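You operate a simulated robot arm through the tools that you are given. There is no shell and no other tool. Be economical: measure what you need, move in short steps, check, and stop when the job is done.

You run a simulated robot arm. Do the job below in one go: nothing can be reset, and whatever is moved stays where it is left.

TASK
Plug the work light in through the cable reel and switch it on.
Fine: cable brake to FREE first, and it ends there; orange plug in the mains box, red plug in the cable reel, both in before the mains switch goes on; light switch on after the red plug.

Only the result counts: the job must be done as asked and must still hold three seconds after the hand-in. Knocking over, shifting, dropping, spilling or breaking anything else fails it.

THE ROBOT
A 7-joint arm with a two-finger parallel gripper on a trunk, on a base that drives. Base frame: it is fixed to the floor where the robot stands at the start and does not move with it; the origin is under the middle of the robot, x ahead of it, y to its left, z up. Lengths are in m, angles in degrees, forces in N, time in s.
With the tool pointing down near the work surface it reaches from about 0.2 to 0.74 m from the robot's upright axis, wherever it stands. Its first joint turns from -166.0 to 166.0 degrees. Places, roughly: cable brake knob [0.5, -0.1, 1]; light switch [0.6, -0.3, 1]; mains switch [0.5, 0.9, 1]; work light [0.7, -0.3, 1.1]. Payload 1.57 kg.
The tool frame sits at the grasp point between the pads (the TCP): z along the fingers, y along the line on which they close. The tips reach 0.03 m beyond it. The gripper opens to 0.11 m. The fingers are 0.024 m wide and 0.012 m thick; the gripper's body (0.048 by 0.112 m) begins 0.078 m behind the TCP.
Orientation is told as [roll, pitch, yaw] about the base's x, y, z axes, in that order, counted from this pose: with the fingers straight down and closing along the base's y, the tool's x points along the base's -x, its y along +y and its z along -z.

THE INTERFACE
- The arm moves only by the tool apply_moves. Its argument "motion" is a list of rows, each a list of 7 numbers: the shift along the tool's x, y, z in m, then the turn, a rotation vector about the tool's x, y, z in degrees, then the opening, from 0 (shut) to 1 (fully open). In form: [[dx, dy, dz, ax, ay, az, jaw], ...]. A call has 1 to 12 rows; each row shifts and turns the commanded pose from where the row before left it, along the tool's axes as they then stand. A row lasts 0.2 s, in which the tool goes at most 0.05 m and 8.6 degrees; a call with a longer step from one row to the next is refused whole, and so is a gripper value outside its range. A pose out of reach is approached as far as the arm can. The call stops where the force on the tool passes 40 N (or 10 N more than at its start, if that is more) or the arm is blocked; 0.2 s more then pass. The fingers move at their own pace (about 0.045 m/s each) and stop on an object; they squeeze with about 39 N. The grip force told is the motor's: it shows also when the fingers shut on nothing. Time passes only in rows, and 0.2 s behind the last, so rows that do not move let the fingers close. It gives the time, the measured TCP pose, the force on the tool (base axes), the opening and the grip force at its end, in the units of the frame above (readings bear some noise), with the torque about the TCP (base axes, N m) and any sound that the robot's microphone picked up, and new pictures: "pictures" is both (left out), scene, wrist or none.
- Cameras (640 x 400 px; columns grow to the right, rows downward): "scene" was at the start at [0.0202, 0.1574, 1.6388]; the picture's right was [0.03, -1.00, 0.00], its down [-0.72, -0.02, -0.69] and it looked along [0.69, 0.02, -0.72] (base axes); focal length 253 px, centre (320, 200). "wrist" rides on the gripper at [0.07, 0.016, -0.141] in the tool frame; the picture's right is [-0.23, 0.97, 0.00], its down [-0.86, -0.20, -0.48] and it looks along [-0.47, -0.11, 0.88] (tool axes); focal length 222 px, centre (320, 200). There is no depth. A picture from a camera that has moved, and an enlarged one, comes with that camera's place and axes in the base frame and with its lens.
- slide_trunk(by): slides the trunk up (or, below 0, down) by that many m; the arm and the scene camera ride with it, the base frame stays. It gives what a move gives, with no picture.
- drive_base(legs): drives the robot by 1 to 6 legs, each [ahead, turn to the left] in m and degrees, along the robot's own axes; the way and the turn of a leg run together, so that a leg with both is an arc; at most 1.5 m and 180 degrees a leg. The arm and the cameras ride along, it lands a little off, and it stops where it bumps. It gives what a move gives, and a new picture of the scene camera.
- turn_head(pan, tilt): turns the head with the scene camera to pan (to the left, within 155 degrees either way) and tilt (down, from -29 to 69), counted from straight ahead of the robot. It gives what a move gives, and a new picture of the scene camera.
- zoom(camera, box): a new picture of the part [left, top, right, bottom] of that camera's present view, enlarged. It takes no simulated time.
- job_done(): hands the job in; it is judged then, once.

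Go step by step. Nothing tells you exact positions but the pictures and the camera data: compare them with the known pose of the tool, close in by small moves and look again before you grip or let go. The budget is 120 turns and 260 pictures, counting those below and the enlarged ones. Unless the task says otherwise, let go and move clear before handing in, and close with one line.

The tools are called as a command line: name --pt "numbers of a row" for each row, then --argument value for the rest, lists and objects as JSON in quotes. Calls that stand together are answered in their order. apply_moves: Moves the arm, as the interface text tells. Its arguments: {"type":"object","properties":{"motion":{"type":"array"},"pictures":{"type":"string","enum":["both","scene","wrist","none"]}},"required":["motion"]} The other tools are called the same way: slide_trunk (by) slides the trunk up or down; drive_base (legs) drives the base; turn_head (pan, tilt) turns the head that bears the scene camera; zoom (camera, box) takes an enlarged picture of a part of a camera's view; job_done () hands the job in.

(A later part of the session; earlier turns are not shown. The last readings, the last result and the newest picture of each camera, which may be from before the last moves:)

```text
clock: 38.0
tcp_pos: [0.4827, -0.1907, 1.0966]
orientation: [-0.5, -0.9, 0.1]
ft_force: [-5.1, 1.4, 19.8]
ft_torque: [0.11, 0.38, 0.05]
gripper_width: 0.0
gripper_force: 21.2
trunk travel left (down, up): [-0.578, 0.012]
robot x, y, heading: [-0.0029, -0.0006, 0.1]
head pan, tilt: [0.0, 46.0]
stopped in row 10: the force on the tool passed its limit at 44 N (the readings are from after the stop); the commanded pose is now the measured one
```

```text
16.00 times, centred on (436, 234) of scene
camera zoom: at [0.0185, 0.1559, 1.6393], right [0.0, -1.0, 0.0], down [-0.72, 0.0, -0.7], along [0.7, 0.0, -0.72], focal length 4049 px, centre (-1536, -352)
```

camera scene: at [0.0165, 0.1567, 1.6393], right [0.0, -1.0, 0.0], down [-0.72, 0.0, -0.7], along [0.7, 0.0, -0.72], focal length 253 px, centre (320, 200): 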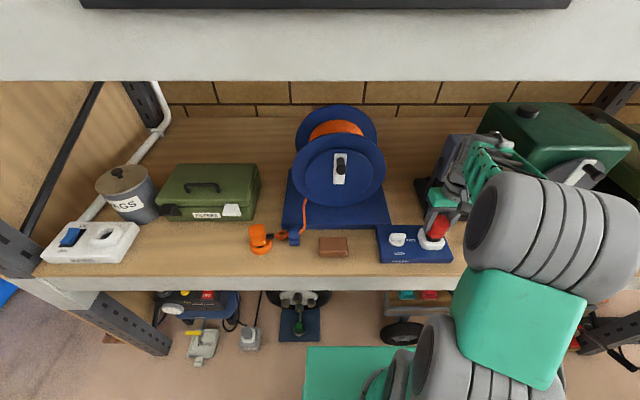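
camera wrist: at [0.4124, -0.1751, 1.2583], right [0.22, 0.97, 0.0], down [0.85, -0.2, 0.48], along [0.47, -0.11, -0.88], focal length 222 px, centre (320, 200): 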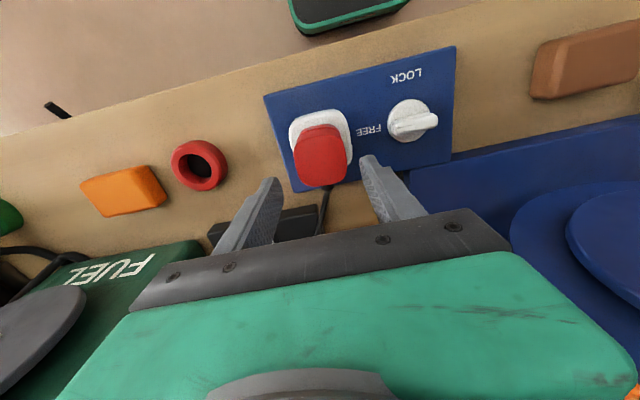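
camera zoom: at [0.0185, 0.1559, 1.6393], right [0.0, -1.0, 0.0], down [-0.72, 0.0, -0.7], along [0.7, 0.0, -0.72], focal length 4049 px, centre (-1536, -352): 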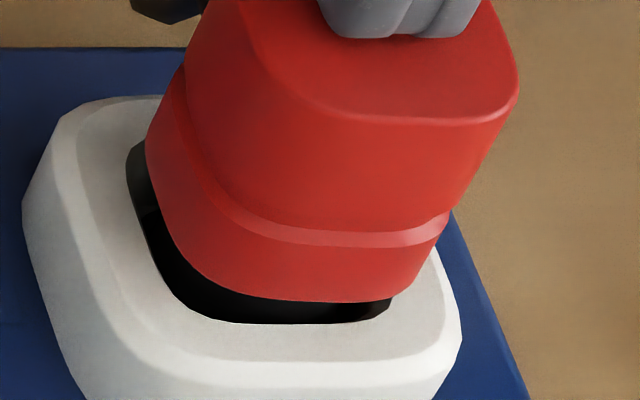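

The socket floor is flat, so the plug is bottomed. Next is the light's rocker: I'll lift and look at it.

apply_moves --pt "0 0 -0.03 -0.5 0.9 0 0" --pt "0 -0.02 -0.04 0 0 0 0" --pt "0 -0.045 0 0 0 0 0" --pt "0 -0.035 0 0 0 0 0"

zoom --camera "wrist" --box '[180, 70, 460, 245]'

zoom --camera "scene" --box '[410, 120, 510, 230]'

```text
clock: 39.0
tcp_pos: [0.4833, -0.2932, 1.1629]
orientation: [0.1, 0.3, 0.1]
ft_force: [0.6, -0.6, 0.2]
ft_torque: [0.04, 0.01, 0.0]
gripper_width: 0.0001
gripper_force: 21.3
trunk travel left (down, up): [-0.578, 0.012]
robot x, y, heading: [-0.0007, -0.0032, 0.1]
head pan, tilt: [0.0, 46.0]
camera scene: at [0.0203, 0.1545, 1.6394], right [0.0, -1.0, 0.0], down [-0.72, 0.0, -0.69], along [0.69, 0.0, -0.72], focal length 253 px, centre (320, 200)
camera wrist: at [0.4156, -0.2781, 1.3061], right [0.22, 0.97, 0.0], down [0.86, -0.2, 0.47], along [0.46, -0.1, -0.88], focal length 222 px, centre (320, 200)
```

scene: 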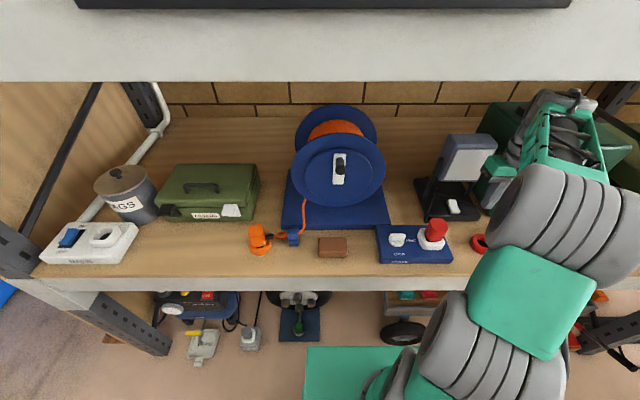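
wrist: 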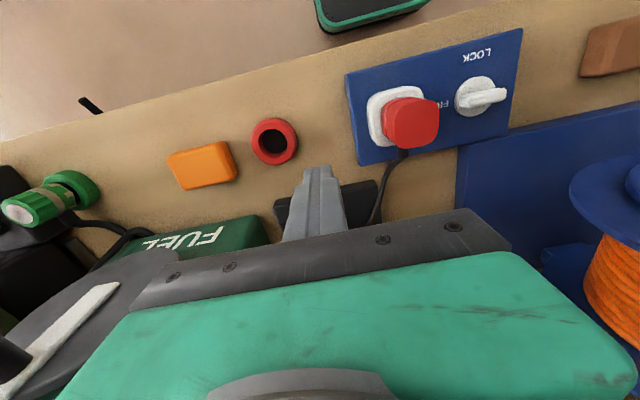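

```text
2.29 times, centred on (320, 158) of wrist
camera zoom: at [0.4156, -0.2781, 1.3061], right [0.22, 0.97, 0.0], down [0.86, -0.2, 0.47], along [0.46, -0.1, -0.88], focal length 508 px, centre (320, 297)
```

zoom: 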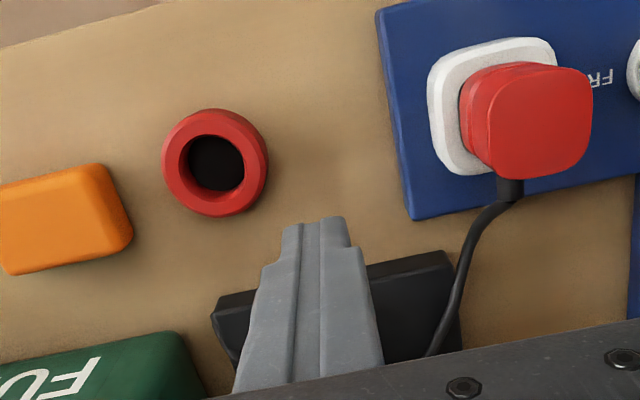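

```text
3.64 times, centred on (460, 175) of scene
camera zoom: at [0.0203, 0.1545, 1.6394], right [0.0, -1.0, 0.0], down [-0.72, 0.0, -0.69], along [0.69, 0.0, -0.72], focal length 920 px, centre (-189, 291)
```

zoom: 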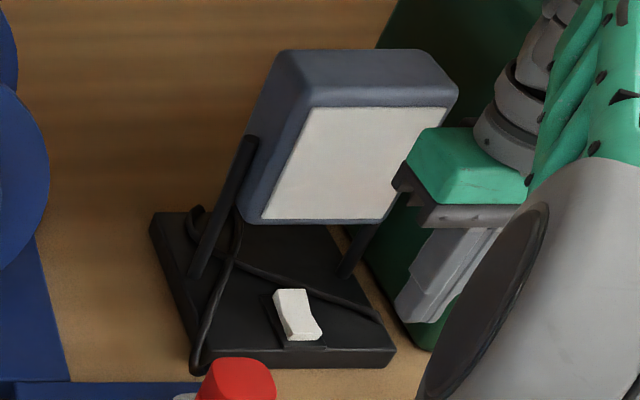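

zoom --camera "scene" --box '[435, 192, 465, 216]'

zoom --camera "scene" --box '[40, 215, 100, 265]'

```text
16.00 times, centred on (450, 204) of scene
camera zoom: at [0.0203, 0.1545, 1.6394], right [0.0, -1.0, 0.0], down [-0.72, 0.0, -0.69], along [0.69, 0.0, -0.72], focal length 4049 px, centre (-1760, 136)
```

zoom: 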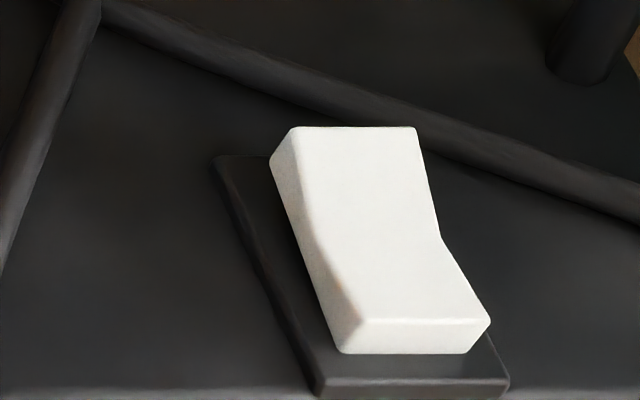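

```text
8.00 times, centred on (70, 240) of scene
camera zoom: at [0.0203, 0.1545, 1.6394], right [0.0, -1.0, 0.0], down [-0.72, 0.0, -0.69], along [0.69, 0.0, -0.72], focal length 2024 px, centre (2320, -120)
```

zoom: 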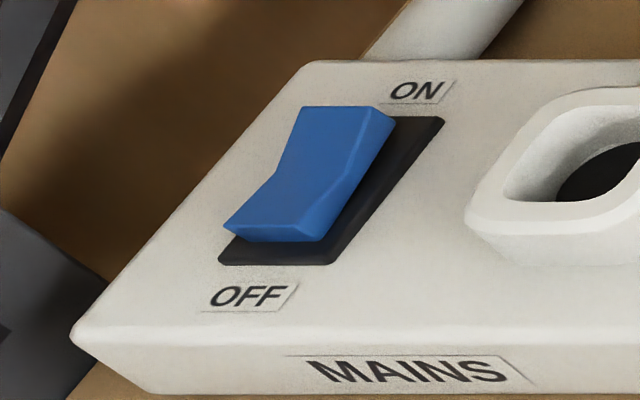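

Both rockers show the far end raised, which is off. The light rocker's far half is near (0.625, -0.305). I'll hover near it to refine this.

apply_moves --pt "-0.04 -0.002 0.01 0 0 0 0" --pt "-0.04 -0.003 0.02 0 0 0 0" --pt "-0.03 -0.003 0.02 0 0 0 0" --pt "0 0 0.02 0 0 0 0"

zoom --camera "wrist" --box '[220, 80, 420, 205]'

zoom --camera "scene" --box '[420, 150, 500, 220]'

```text
clock: 40.0
tcp_pos: [0.5935, -0.2983, 1.0943]
orientation: [0.1, 0.2, 0.0]
ft_force: [-0.5, 0.2, -0.1]
ft_torque: [-0.04, 0.02, -0.07]
gripper_width: 0.0
gripper_force: 21.5
trunk travel left (down, up): [-0.578, 0.012]
robot x, y, heading: [0.0011, 0.0009, 0.0]
head pan, tilt: [0.0, 46.0]
camera scene: at [0.0201, 0.1552, 1.6393], right [0.0, -1.0, 0.0], down [-0.72, 0.0, -0.69], along [0.69, 0.0, -0.72], focal length 253 px, centre (320, 200)
camera wrist: at [0.524, -0.2838, 1.237], right [0.22, 0.97, 0.0], down [0.86, -0.2, 0.47], along [0.46, -0.11, -0.88], focal length 222 px, centre (320, 200)
```

scene: 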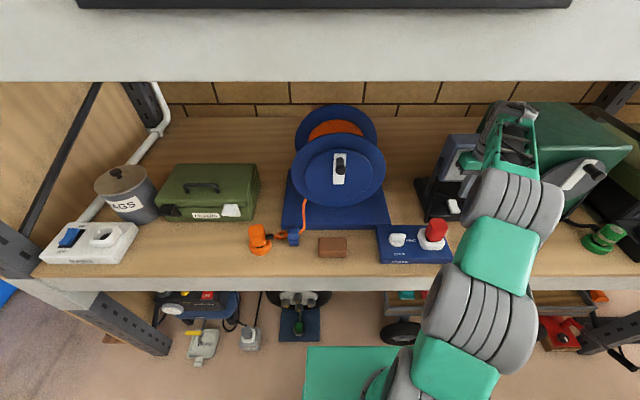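
wrist: 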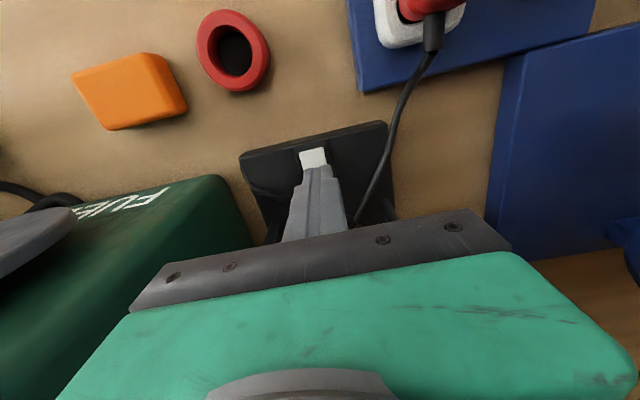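

```text
3.20 times, centred on (320, 142) of wrist
camera zoom: at [0.524, -0.2838, 1.237], right [0.22, 0.97, 0.0], down [0.86, -0.2, 0.47], along [0.46, -0.11, -0.88], focal length 711 px, centre (320, 384)
```

zoom: 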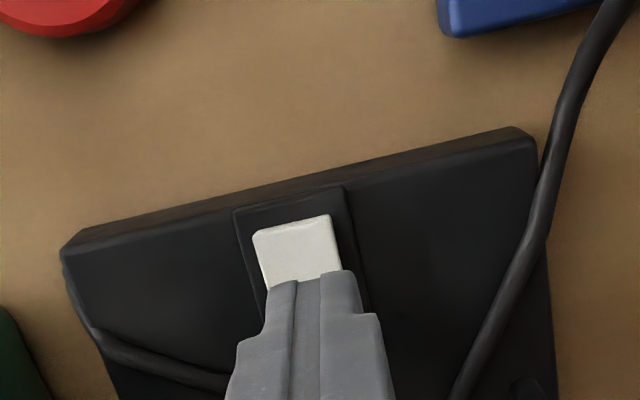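

```text
5.71 times, centred on (460, 185) of scene
camera zoom: at [0.0201, 0.1552, 1.6393], right [0.0, -1.0, 0.0], down [-0.72, 0.0, -0.69], along [0.69, 0.0, -0.72], focal length 1446 px, centre (-480, 286)
```

zoom: 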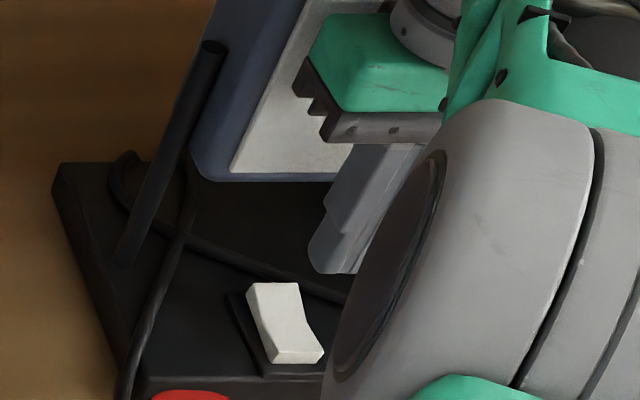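

The rocker spans x from about 0.590 to 0.637 at y = -0.311. I'll press the far half at x of about 0.628.

apply_moves --pt "-0.0345 -0.0127 0 0 0 0 0" --pt "0 0 0.03 0 0 0 0" --pt "0 0 0.015 0 0 0 0" --pt "0 0 0 0 0 0 0"

zoom --camera "wrist" --box '[220, 80, 420, 205]'

zoom --camera "scene" --box '[420, 150, 500, 220]'

```text
clock: 40.4
tcp_pos: [0.6029, -0.3037, 1.0965]
orientation: [0.7, 1.1, 0.3]
ft_force: [-25.0, 9.0, 6.2]
ft_torque: [-1.3, -3.21, 0.29]
gripper_width: 0.0
gripper_force: 21.2
trunk travel left (down, up): [-0.578, 0.012]
robot x, y, heading: [-0.0007, -0.0, -0.0]
head pan, tilt: [0.0, 46.0]
stopped in row 1: the force on the tool passed its limit at 125 N (the readings are from after the stop); the commanded pose is now the measured one
camera scene: at [0.0139, 0.1579, 1.6393], right [0.0, -1.0, 0.0], down [-0.72, 0.0, -0.7], along [0.7, 0.0, -0.72], focal length 253 px, centre (320, 200)
camera wrist: at [0.5367, -0.2902, 1.2408], right [0.22, 0.97, 0.01], down [0.87, -0.2, 0.46], along [0.45, -0.1, -0.89], focal length 222 px, centre (320, 200)
```

scene: 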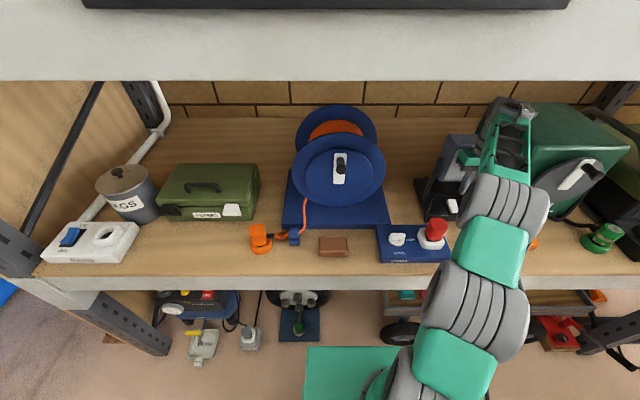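
wrist: 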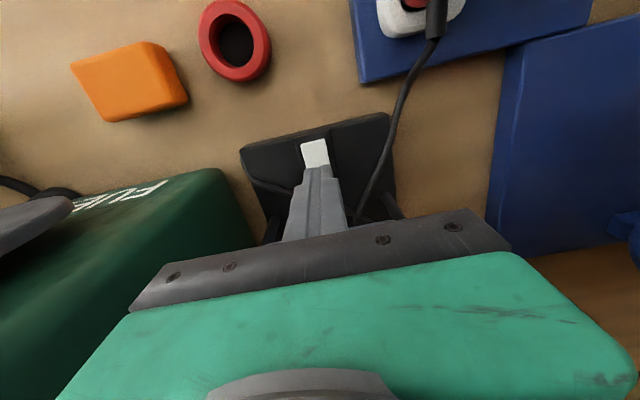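

```text
3.20 times, centred on (320, 142) of wrist
camera zoom: at [0.5367, -0.2902, 1.2408], right [0.22, 0.97, 0.01], down [0.87, -0.2, 0.46], along [0.45, -0.1, -0.89], focal length 711 px, centre (320, 384)
```

zoom: 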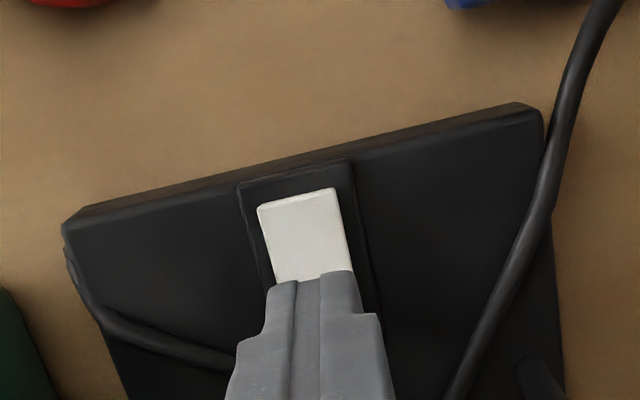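

```text
5.71 times, centred on (460, 185) of scene
camera zoom: at [0.0139, 0.1579, 1.6393], right [0.0, -1.0, 0.0], down [-0.72, 0.0, -0.7], along [0.7, 0.0, -0.72], focal length 1446 px, centre (-480, 286)
```

zoom: 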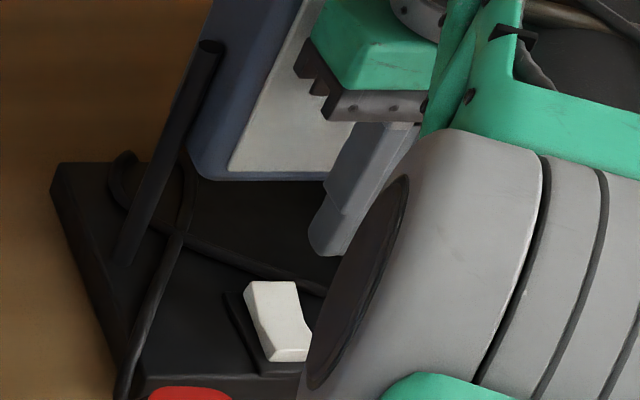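

The gripper body hit the light's head sooner than I estimated. I'll back off at once and check that the light has not shifted.

apply_moves --pt "0.03 0 0 0.7 -1.1 0 0" --pt "0.03 0 -0.01 0 0 0 0" --pt "0.03 0 -0.01 0 0 0 0"

zoom --camera "scene" --box '[410, 120, 510, 230]'

```text
clock: 41.2
tcp_pos: [0.5178, -0.3052, 1.1137]
orientation: [0.1, 0.3, 0.2]
ft_force: [-0.1, 0.6, 0.3]
ft_torque: [-0.03, 0.03, -0.01]
gripper_width: 0.0001
gripper_force: 21.2
trunk travel left (down, up): [-0.578, 0.012]
robot x, y, heading: [-0.001, 0.0002, 0.2]
head pan, tilt: [0.0, 46.0]
camera scene: at [0.0193, 0.1556, 1.6392], right [0.0, -1.0, 0.0], down [-0.72, 0.0, -0.69], along [0.69, 0.0, -0.72], focal length 253 px, centre (320, 200)
camera wrist: at [0.4483, -0.2899, 1.2569], right [0.22, 0.98, 0.0], down [0.86, -0.2, 0.47], along [0.46, -0.11, -0.88], focal length 222 px, centre (320, 200)
```

scene: 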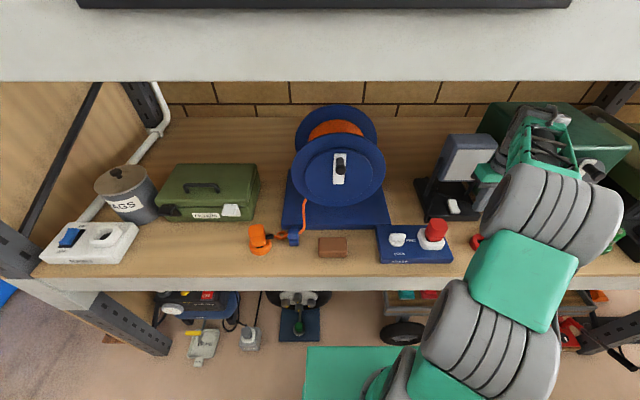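
wrist: 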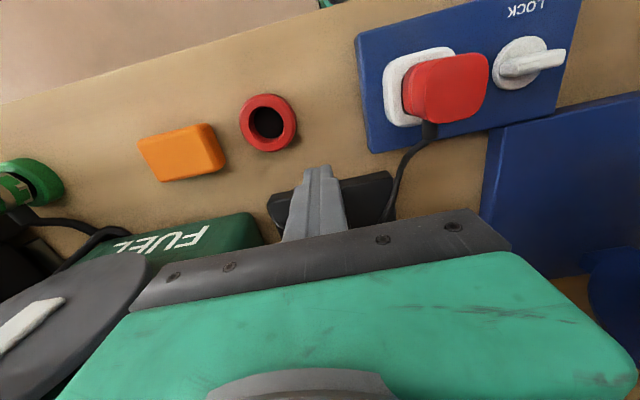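

```text
3.64 times, centred on (460, 175) of scene
camera zoom: at [0.0193, 0.1556, 1.6392], right [0.0, -1.0, 0.0], down [-0.72, 0.0, -0.69], along [0.69, 0.0, -0.72], focal length 920 px, centre (-189, 291)
```

zoom: 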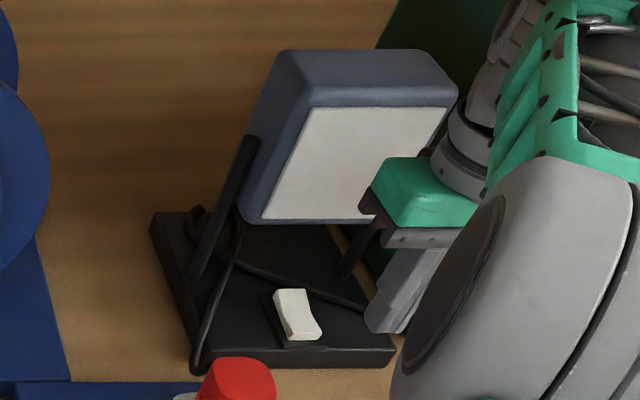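

The light stands exactly where it was. I'll tilt the tool about 35° so the fingers reach forwards and down, keeping the gripper body away from the lamp head.

apply_moves --pt "0 0 0 0 -7 0 0" --pt "0 0 0 0 -7 0 0" --pt "0 0 0 0 -7 0 0" --pt "0 0 0 0 -7 0 0" --pt "0 0 0 0 -7.3 0 0" --pt "0 0 0 0 0 0 0"

zoom --camera "scene" --box '[410, 120, 510, 230]'

```text
clock: 42.6
tcp_pos: [0.518, -0.3057, 1.1144]
orientation: [0.1, -35.1, 0.2]
ft_force: [0.0, 0.2, 0.6]
ft_torque: [0.0, 0.01, -0.01]
gripper_width: 0.0
gripper_force: 21.2
trunk travel left (down, up): [-0.578, 0.012]
robot x, y, heading: [-0.0017, -0.0027, 0.1]
head pan, tilt: [0.0, 46.0]
camera scene: at [0.0199, 0.1553, 1.6393], right [0.0, -1.0, 0.0], down [-0.72, 0.0, -0.69], along [0.69, 0.0, -0.72], focal length 253 px, centre (320, 200)
camera wrist: at [0.3801, -0.2906, 1.1909], right [0.18, 0.97, 0.13], down [0.43, -0.2, 0.88], along [0.89, -0.1, -0.45], focal length 222 px, centre (320, 200)
```

scene: 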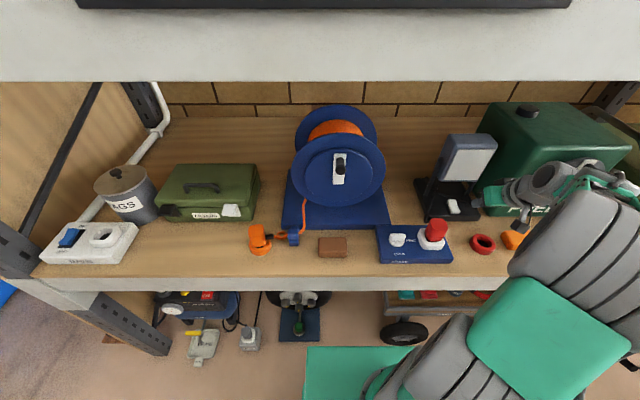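
wrist: 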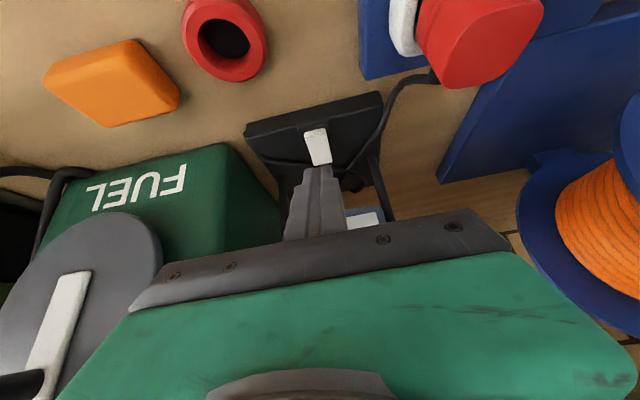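

```text
3.64 times, centred on (460, 175) of scene
camera zoom: at [0.0199, 0.1553, 1.6393], right [0.0, -1.0, 0.0], down [-0.72, 0.0, -0.69], along [0.69, 0.0, -0.72], focal length 920 px, centre (-189, 291)
```

zoom: 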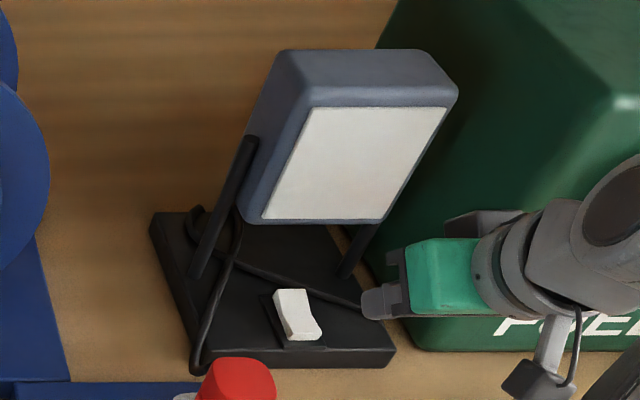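

The tilt works and I have a clear look. I'll descend low and then slide forwards under the lamp towards the rocker's far half.

apply_moves --pt "0.0198 -0.0025 0.0283 0 0 0 0" --pt "0.0198 -0.0025 0.0283 0 0 0 0" --pt "-0.0246 0 0.0172 0 0 0 0" --pt "-0.0246 0 0.0172 0 0 0 0" --pt "-0.0164 0 0.0115 0 0 0 0" --pt "0 0 0 0 0 0 0"

zoom --camera "scene" --box '[425, 165, 485, 225]'

zoom --camera "wrist" --box '[250, 100, 400, 220]'

```text
clock: 44.0
tcp_pos: [0.5983, -0.3101, 1.0439]
orientation: [0.0, -35.1, 0.3]
ft_force: [0.0, 0.6, -0.3]
ft_torque: [-0.02, 0.01, 0.01]
gripper_width: 0.0
gripper_force: 21.3
trunk travel left (down, up): [-0.578, 0.012]
robot x, y, heading: [0.002, 0.0035, 0.1]
head pan, tilt: [0.0, 46.0]
camera scene: at [0.02, 0.1553, 1.6393], right [0.0, -1.0, 0.0], down [-0.72, 0.0, -0.69], along [0.69, 0.0, -0.72], focal length 253 px, centre (320, 200)
camera wrist: at [0.4605, -0.294, 1.1215], right [0.18, 0.97, 0.13], down [0.43, -0.2, 0.88], along [0.89, -0.1, -0.45], focal length 222 px, centre (320, 200)
```

scene: 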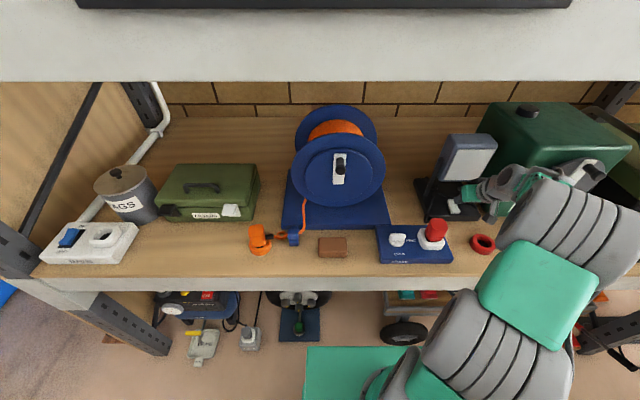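
wrist: 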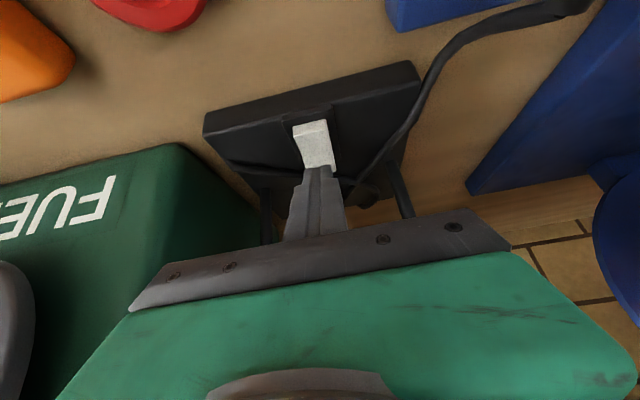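

```text
6.67 times, centred on (455, 195) of scene
camera zoom: at [0.02, 0.1553, 1.6393], right [0.0, -1.0, 0.0], down [-0.72, 0.0, -0.69], along [0.69, 0.0, -0.72], focal length 1687 px, centre (-580, 233)
```

zoom: 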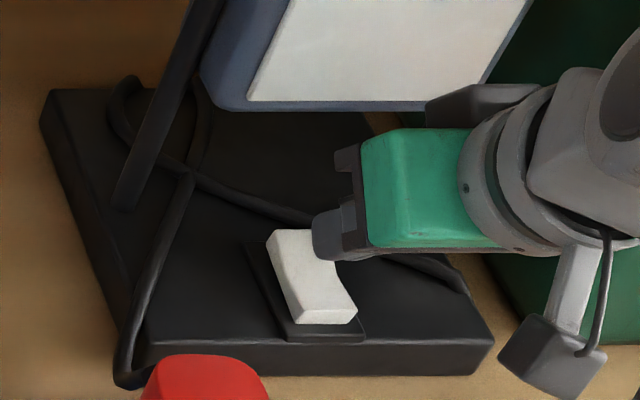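

```text
3.33 times, centred on (325, 160) of wrist
camera zoom: at [0.4605, -0.294, 1.1215], right [0.18, 0.97, 0.13], down [0.43, -0.2, 0.88], along [0.89, -0.1, -0.45], focal length 740 px, centre (303, 333)
```

zoom: 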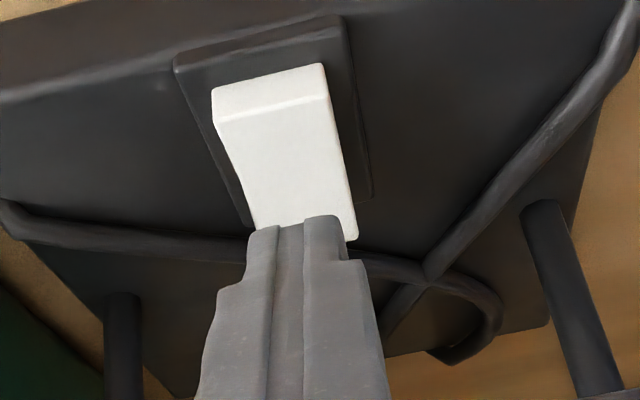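

The fingers are over the rocker's far half. I'll move another 18 mm forwards, then press straight down.

apply_moves --pt "-0.0148 -0.001 0.0103 0 0 0 0" --pt "0 0 0 0 0 0 0" --pt "0.0023 0 0.0033 0 0 0 0" --pt "0.0023 0 0.0033 0 0 0 0" --pt "0.0023 0 0.0033 0 0 0 0" --pt "0.0023 0 0.0033 0 0 0 0" --pt "0.0023 0 0.0033 0 0 0 0" --pt "0.0023 0 0.0033 0 0 0 0" --pt "0.0017 0 0.0025 0 0 0 0"

zoom --camera "scene" --box '[425, 165, 485, 225]'

zoom --camera "wrist" --box '[250, 100, 400, 220]'

```text
clock: 46.0
tcp_pos: [0.618, -0.3108, 1.0262]
orientation: [-0.6, -35.7, 0.5]
ft_force: [-5.4, 2.2, 35.6]
ft_torque: [0.07, -0.14, -0.09]
gripper_width: 0.0
gripper_force: 21.8
trunk travel left (down, up): [-0.578, 0.012]
robot x, y, heading: [-0.0025, -0.0023, 0.1]
head pan, tilt: [0.0, 46.0]
camera scene: at [0.0159, 0.1573, 1.6397], right [0.0, -1.0, 0.0], down [-0.72, 0.0, -0.7], along [0.7, 0.0, -0.72], focal length 253 px, centre (320, 200)
camera wrist: at [0.4777, -0.2953, 1.101], right [0.18, 0.98, 0.13], down [0.42, -0.19, 0.89], along [0.89, -0.11, -0.44], focal length 222 px, centre (320, 200)
```

scene: 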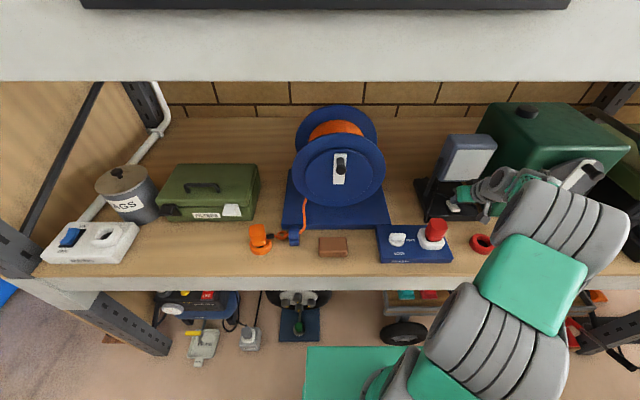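
wrist: 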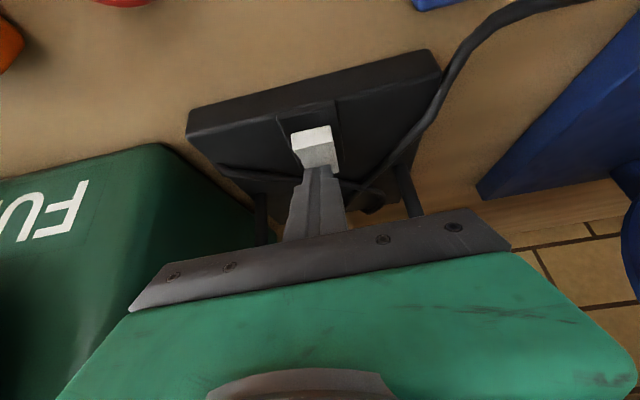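

```text
6.67 times, centred on (455, 195) of scene
camera zoom: at [0.0159, 0.1573, 1.6397], right [0.0, -1.0, 0.0], down [-0.72, 0.0, -0.7], along [0.7, 0.0, -0.72], focal length 1687 px, centre (-580, 233)
```

zoom: 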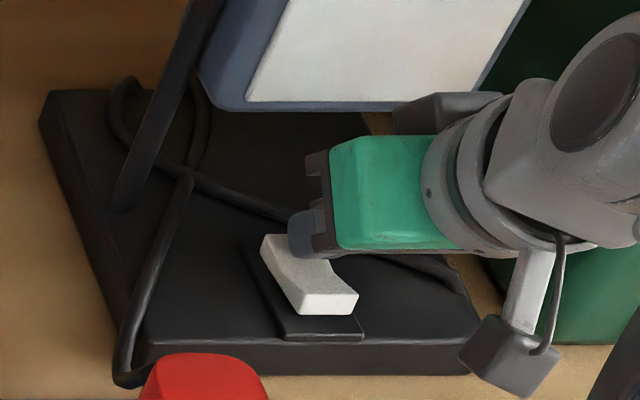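

```text
3.33 times, centred on (325, 160) of wrist
camera zoom: at [0.4777, -0.2953, 1.101], right [0.18, 0.98, 0.13], down [0.42, -0.19, 0.89], along [0.89, -0.11, -0.44], focal length 740 px, centre (303, 333)
```

zoom: 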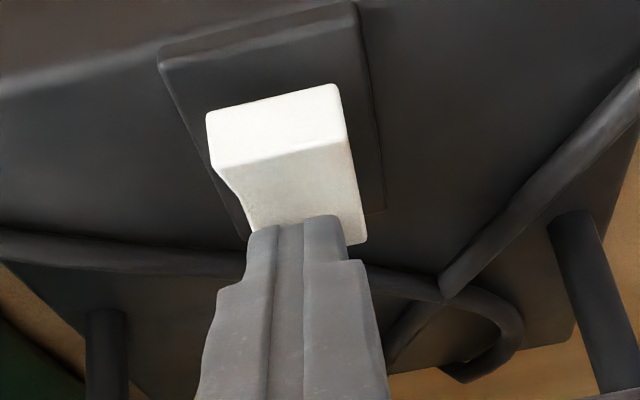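

The rocker flipped: its near end is raised now. I'll retreat up and back, then level the tool.

apply_moves --pt "-0.0115 0 -0.0164 0 0 0 0" --pt "0.03 0 -0.021 0 0 0 0" --pt "0.033 0 -0.023 0 0 0 0" --pt "0.033 0 -0.023 0 0 0 0" --pt "-0.0172 0 -0.0246 0 0 0 0" --pt "0 0 -0.02 0 7 0 0" --pt "0 0 -0.02 0 7 0 0" --pt "0 0 0 0 7 0 0" --pt "0 0 0 0 7 0 0" --pt "0 0 0 0 7 0 0" --pictures "none"

zoom --camera "scene" --box '[370, 120, 510, 270]'

```text
clock: 48.2
tcp_pos: [0.4783, -0.3118, 1.1011]
orientation: [0.1, 0.2, 0.4]
ft_force: [-0.9, 0.4, -0.6]
ft_torque: [-0.02, -0.02, -0.01]
gripper_width: 0.0
gripper_force: 21.1
trunk travel left (down, up): [-0.578, 0.012]
robot x, y, heading: [-0.0023, 0.0005, -0.0]
head pan, tilt: [0.0, 46.0]
```

```text
2.67 times, centred on (440, 195) of scene
camera zoom: at [0.0205, 0.1553, 1.6393], right [0.0, -1.0, 0.0], down [-0.72, 0.0, -0.69], along [0.69, 0.0, -0.72], focal length 675 px, centre (0, 213)
```

zoom: 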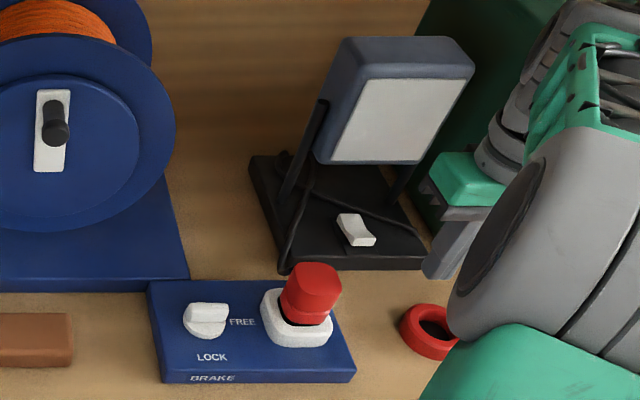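

The light is switched on, the red plug is in and the brake is FREE. Now I'll retract the arm and look left and behind before driving.

apply_moves --pt "0 0.01 -0.045 0 0 0 0" --pt "0 0.01 -0.045 0 0 0 0" --pt "0 0.01 -0.045 0 0 0 0" --pt "0.03 0.035 -0.01 0 0 0 0.3" --pt "0.03 0.035 0 0 0 0 0.5" --pt "0.03 0.035 0 0 0 0 0.5" --pt "0.03 0.035 0 0 0 0 0.5" --pt "0.03 0.035 0 0 0 0 0.5" --pt "0.02 0.035 0 0 0 0 0.5" --pictures "none"

turn_head --pan 90 --tilt 40

turn_head --pan 150 --tilt 45

turn_head --pan 15 --tilt 65

```text
clock: 49.6
tcp_pos: [0.372, -0.1746, 1.2181]
orientation: [1.1, 2.1, 0.5]
ft_force: [-8.2, -6.4, -18.4]
ft_torque: [0.7, -0.76, -0.1]
gripper_width: 0.0549
gripper_force: 0.1
trunk travel left (down, up): [-0.578, 0.012]
robot x, y, heading: [0.0298, -0.0065, -7.2]
head pan, tilt: [0.0, 46.0]
stopped in row 6: the arm was blocked; the commanded pose is now the measured one
```

```text
clock: 51.2
tcp_pos: [0.3708, -0.1715, 1.2138]
orientation: [2.2, 3.4, 3.3]
ft_force: [-0.3, -1.1, -0.3]
ft_torque: [0.12, -0.06, -0.01]
gripper_width: 0.0552
gripper_force: 0.0
trunk travel left (down, up): [-0.578, 0.012]
robot x, y, heading: [0.0074, 0.0034, -1.5]
head pan, tilt: [90.0, 40.0]
camera scene: at [-0.0472, 0.2182, 1.6525], right [1.0, -0.03, 0.0], down [-0.02, -0.63, -0.78], along [0.02, 0.78, -0.63], focal length 253 px, centre (320, 200)
```

scene: 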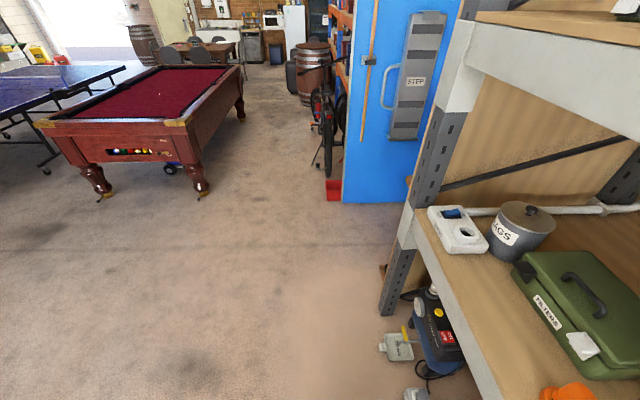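

```text
clock: 52.5
tcp_pos: [0.3736, -0.1464, 1.2156]
orientation: [1.0, 3.5, 3.6]
ft_force: [-0.5, -0.2, -0.7]
ft_torque: [-0.02, -0.03, -0.01]
gripper_width: 0.0549
gripper_force: 0.1
trunk travel left (down, up): [-0.578, 0.012]
robot x, y, heading: [0.0081, 0.0038, -1.4]
head pan, tilt: [150.0, 45.0]
camera scene: at [-0.1185, 0.1997, 1.6407], right [0.52, 0.85, 0.0], down [0.6, -0.37, -0.71], along [-0.6, 0.37, -0.71], focal length 253 px, centre (320, 200)
```

scene: 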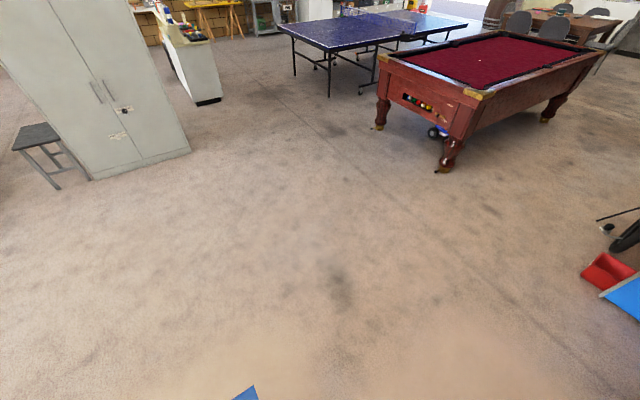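

```text
clock: 54.7
tcp_pos: [0.373, -0.1469, 1.2162]
orientation: [1.2, 3.5, 3.5]
ft_force: [-0.2, 0.3, 0.6]
ft_torque: [0.0, 0.0, -0.03]
gripper_width: 0.055
gripper_force: 0.1
trunk travel left (down, up): [-0.578, 0.012]
robot x, y, heading: [0.0085, -0.0008, -1.3]
head pan, tilt: [15.0, 65.0]
camera scene: at [0.0098, 0.1711, 1.6157], right [0.23, -0.97, 0.0], down [-0.88, -0.21, -0.42], along [0.41, 0.1, -0.91], focal length 253 px, centre (320, 200)
```

scene: 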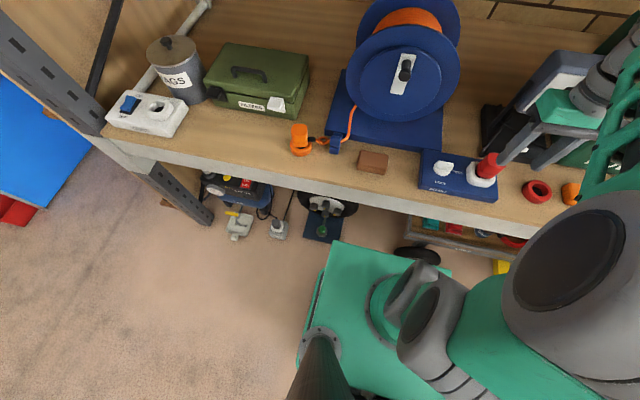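

The arm was blocked, probably by the upper shelf edge, when I raised it so far forward. It is free now and the items look undisturbed. I'll pull back at this height first.

apply_moves --pt "0.02 0 0 1 -1.5 2 0.5" --pt "0.03 0.01 0 0 -1.5 0 0.5" --pt "0.03 0.02 0 0 0 0 0.5" --pictures "none"

turn_head --pan 0 --tilt 40

```text
clock: 55.5
tcp_pos: [0.2926, -0.1194, 1.218]
orientation: [-0.1, 0.5, 1.6]
ft_force: [0.6, 0.2, 0.5]
ft_torque: [0.02, 0.01, 0.01]
gripper_width: 0.0552
gripper_force: 0.0
trunk travel left (down, up): [-0.578, 0.012]
robot x, y, heading: [0.0039, -0.0008, -1.6]
head pan, tilt: [15.0, 65.0]
```

```text
clock: 56.4
tcp_pos: [0.2929, -0.1206, 1.2196]
orientation: [0.0, 0.6, 1.6]
ft_force: [0.1, -1.3, -0.4]
ft_torque: [0.01, 0.03, -0.03]
gripper_width: 0.055
gripper_force: 0.0
trunk travel left (down, up): [-0.578, 0.012]
robot x, y, heading: [0.0088, 0.0032, -1.3]
head pan, tilt: [0.0, 40.0]
camera scene: at [0.0357, 0.1547, 1.6479], right [-0.03, -1.0, 0.0], down [-0.64, 0.02, -0.77], along [0.77, -0.02, -0.64], focal length 253 px, centre (320, 200)
```

scene: 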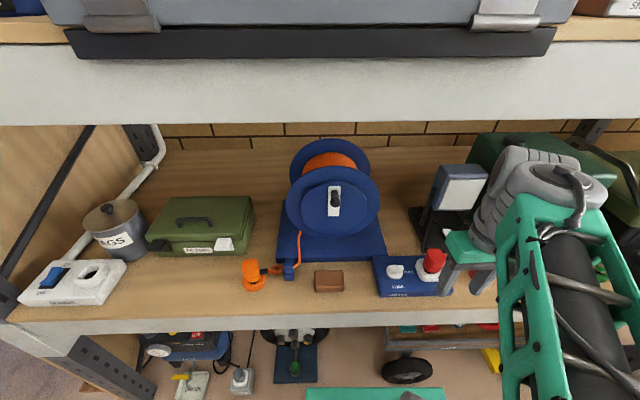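

zoom --camera "scene" --box '[260, 130, 520, 320]'

turn_head --pan 0 --tilt 5

```text
2.11 times, centred on (390, 225) of scene
camera zoom: at [0.0357, 0.1547, 1.6479], right [-0.03, -1.0, 0.0], down [-0.64, 0.02, -0.77], along [0.77, -0.02, -0.64], focal length 533 px, centre (173, 147)
```

zoom: 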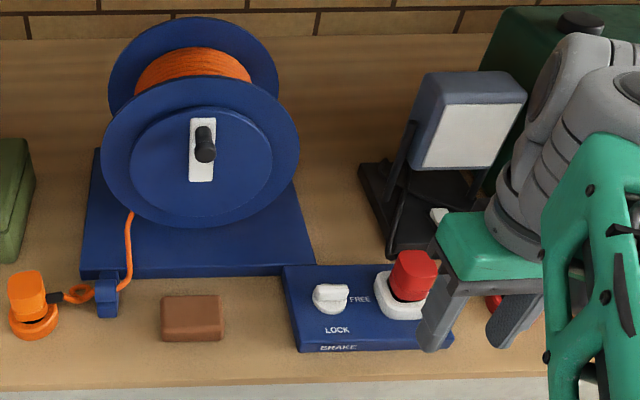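

```text
clock: 57.4
tcp_pos: [0.2932, -0.1204, 1.2182]
orientation: [-0.1, 0.6, 1.5]
ft_force: [0.0, 0.3, 0.5]
ft_torque: [0.02, -0.03, 0.01]
gripper_width: 0.055
gripper_force: 0.1
trunk travel left (down, up): [-0.578, 0.012]
robot x, y, heading: [0.0078, 0.0048, -1.4]
head pan, tilt: [0.0, 5.0]
camera scene: at [0.0426, 0.1545, 1.7036], right [-0.03, -1.0, 0.0], down [-0.09, 0.0, -1.0], along [1.0, -0.03, -0.09], focal length 253 px, centre (320, 200)
```

scene: 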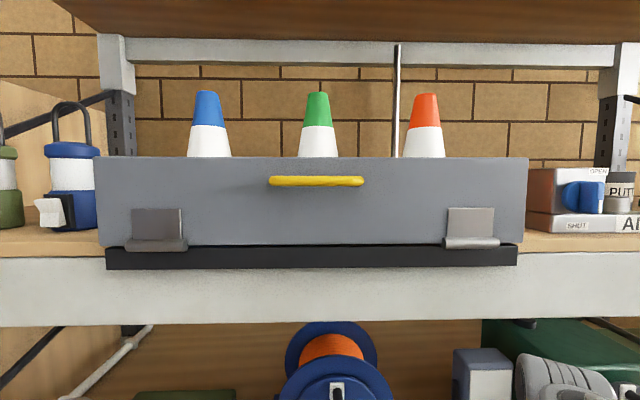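

Items on the upper shelf are fine. Before backing up I'll check the floor right behind the robot, where something blue showed.

turn_head --pan 155 --tilt 69

turn_head --pan -150 --tilt 60

turn_head --pan 90 --tilt 65

```text
clock: 59.8
tcp_pos: [0.2938, -0.1199, 1.2195]
orientation: [0.0, 0.5, 1.6]
ft_force: [-0.9, -0.6, -0.3]
ft_torque: [-0.02, -0.02, 0.01]
gripper_width: 0.0549
gripper_force: 0.0
trunk travel left (down, up): [-0.578, 0.012]
robot x, y, heading: [0.0074, -0.0025, -1.5]
head pan, tilt: [154.7, 68.8]
camera scene: at [-0.0991, 0.1821, 1.6118], right [0.45, 0.89, 0.0], down [0.83, -0.42, -0.36], along [-0.32, 0.16, -0.93], focal length 253 px, centre (320, 200)
```

scene: 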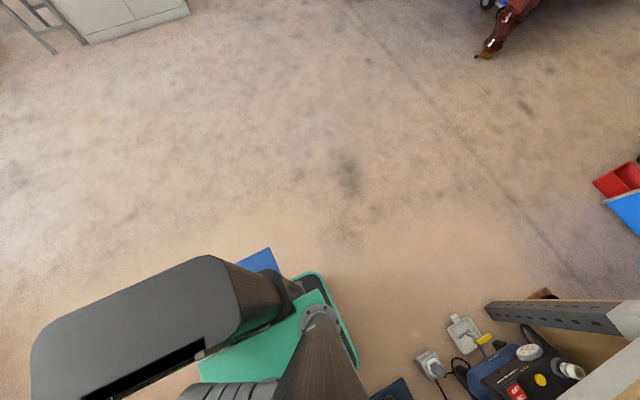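

```text
clock: 64.0
tcp_pos: [0.2928, -0.1192, 1.2189]
orientation: [0.0, 0.5, 1.6]
ft_force: [-0.2, -0.9, 0.2]
ft_torque: [-0.01, -0.04, -0.01]
gripper_width: 0.0549
gripper_force: 0.1
trunk travel left (down, up): [-0.578, 0.012]
robot x, y, heading: [0.0061, 0.002, -1.5]
head pan, tilt: [-150.0, 60.0]
camera scene: at [-0.1078, 0.125, 1.6212], right [-0.48, 0.88, 0.0], down [0.76, 0.41, -0.5], along [-0.44, -0.24, -0.87], focal length 253 px, centre (320, 200)
```

scene: 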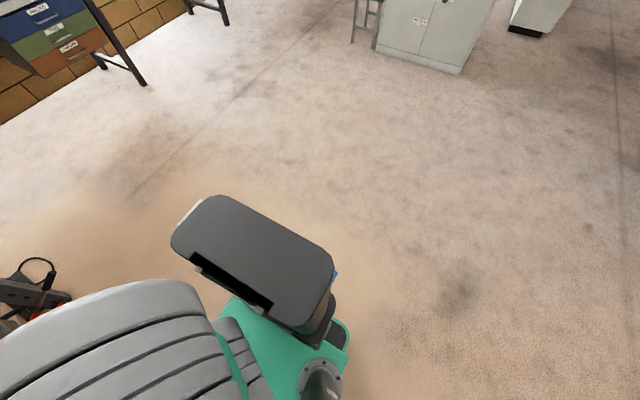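

```text
clock: 67.3
tcp_pos: [0.2937, -0.1203, 1.2181]
orientation: [0.0, 0.5, 1.7]
ft_force: [-0.5, 0.2, 0.7]
ft_torque: [0.0, 0.0, 0.0]
gripper_width: 0.0549
gripper_force: 0.0
trunk travel left (down, up): [-0.578, 0.012]
robot x, y, heading: [0.0067, -0.0006, -1.6]
head pan, tilt: [90.0, 65.0]
camera scene: at [-0.0476, 0.2176, 1.6157], right [1.0, -0.03, 0.0], down [-0.02, -0.91, -0.42], along [0.01, 0.42, -0.91], focal length 253 px, centre (320, 200)
```

scene: 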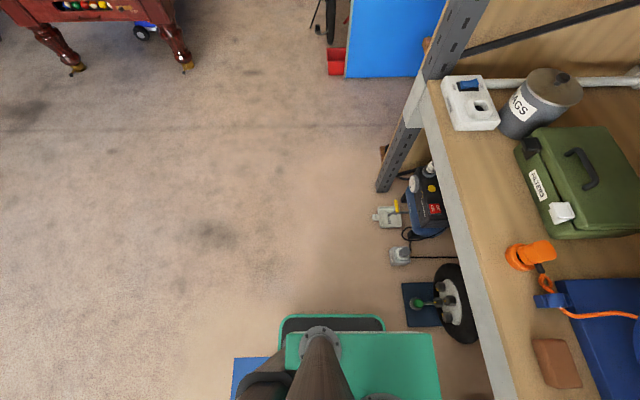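

The floor is clear; the blue is part of the robot's own base. I'll back up, turn left, drive 0.6 m and turn back.

drive_base --legs '[[-0.2, 0], [0, 91.5], [0.6, 0], [0, -90]]'

turn_head --pan 0 --tilt 46

```text
clock: 79.6
tcp_pos: [0.11, 0.4879, 1.2179]
orientation: [-0.1, 0.5, 1.9]
ft_force: [-0.3, -0.2, 0.5]
ft_torque: [0.0, 0.0, 0.06]
gripper_width: 0.0549
gripper_force: 0.1
trunk travel left (down, up): [-0.578, 0.012]
robot x, y, heading: [-0.1734, 0.6101, -1.2]
head pan, tilt: [90.0, 65.0]
camera scene: at [-0.2322, 0.826, 1.6157], right [1.0, -0.02, 0.0], down [-0.02, -0.91, -0.42], along [0.01, 0.42, -0.91], focal length 253 px, centre (320, 200)
```

scene: 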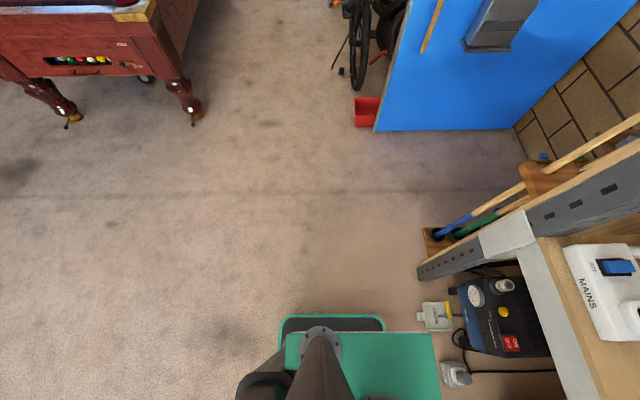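

```text
clock: 81.2
tcp_pos: [0.1086, 0.4888, 1.2179]
orientation: [0.0, 0.5, 1.9]
ft_force: [-0.6, -0.4, -0.9]
ft_torque: [0.01, 0.01, 0.0]
gripper_width: 0.0547
gripper_force: 0.0
trunk travel left (down, up): [-0.578, 0.012]
robot x, y, heading: [-0.1796, 0.6097, -1.6]
head pan, tilt: [0.0, 46.0]
camera scene: at [-0.153, 0.7637, 1.6393], right [-0.02, -1.0, 0.0], down [-0.72, 0.01, -0.69], along [0.69, -0.01, -0.72], focal length 253 px, centre (320, 200)
```

scene: 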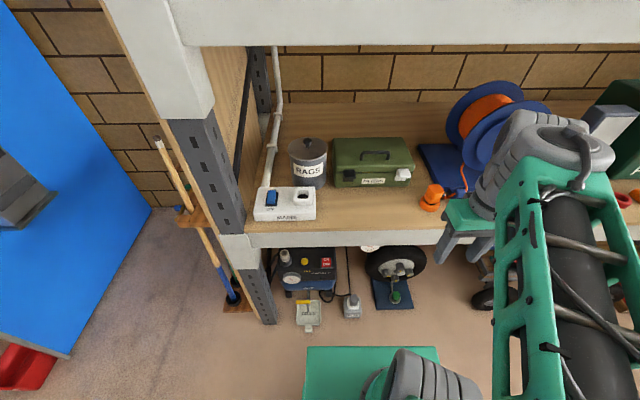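

I'm now at (-0.18, 0.61) and will creep forwards 0.13 m, staying short of the floor items.

drive_base --legs '[[0, 1.4], [0.13, 0]]'

zoom --camera "scene" --box '[230, 150, 500, 330]'

```text
clock: 82.9
tcp_pos: [0.2443, 0.4972, 1.2185]
orientation: [0.0, 0.6, 3.3]
ft_force: [0.6, -0.5, -0.1]
ft_torque: [0.03, -0.01, 0.0]
gripper_width: 0.0548
gripper_force: 0.0
trunk travel left (down, up): [-0.578, 0.012]
robot x, y, heading: [-0.0451, 0.6087, 0.2]
head pan, tilt: [0.0, 46.0]
camera scene: at [-0.0245, 0.7647, 1.6393], right [0.0, -1.0, 0.0], down [-0.72, 0.0, -0.69], along [0.69, 0.0, -0.72], focal length 253 px, centre (320, 200)
```

scene: 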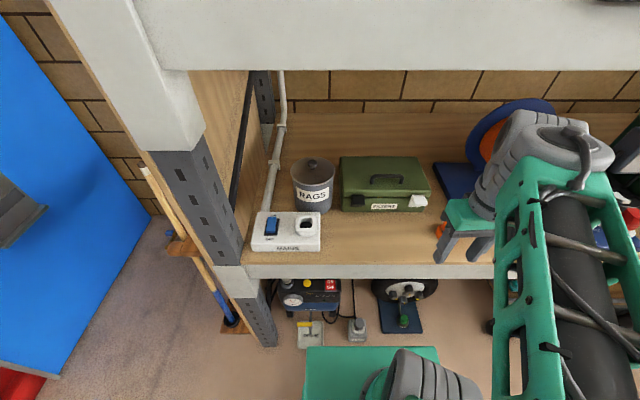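

```text
2.22 times, centred on (365, 240) of scene
camera zoom: at [-0.0245, 0.7647, 1.6393], right [0.0, -1.0, 0.0], down [-0.72, 0.0, -0.69], along [0.69, 0.0, -0.72], focal length 562 px, centre (220, 111)
```

zoom: 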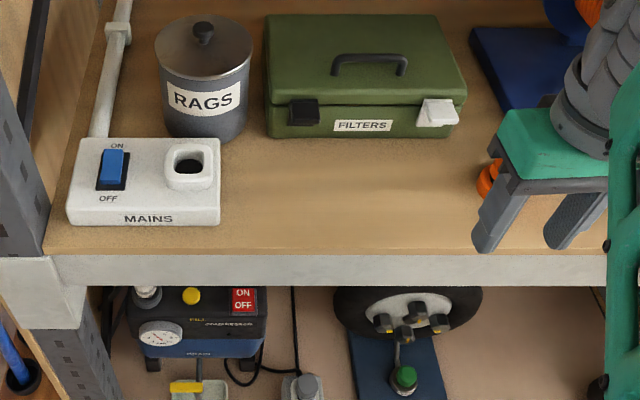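

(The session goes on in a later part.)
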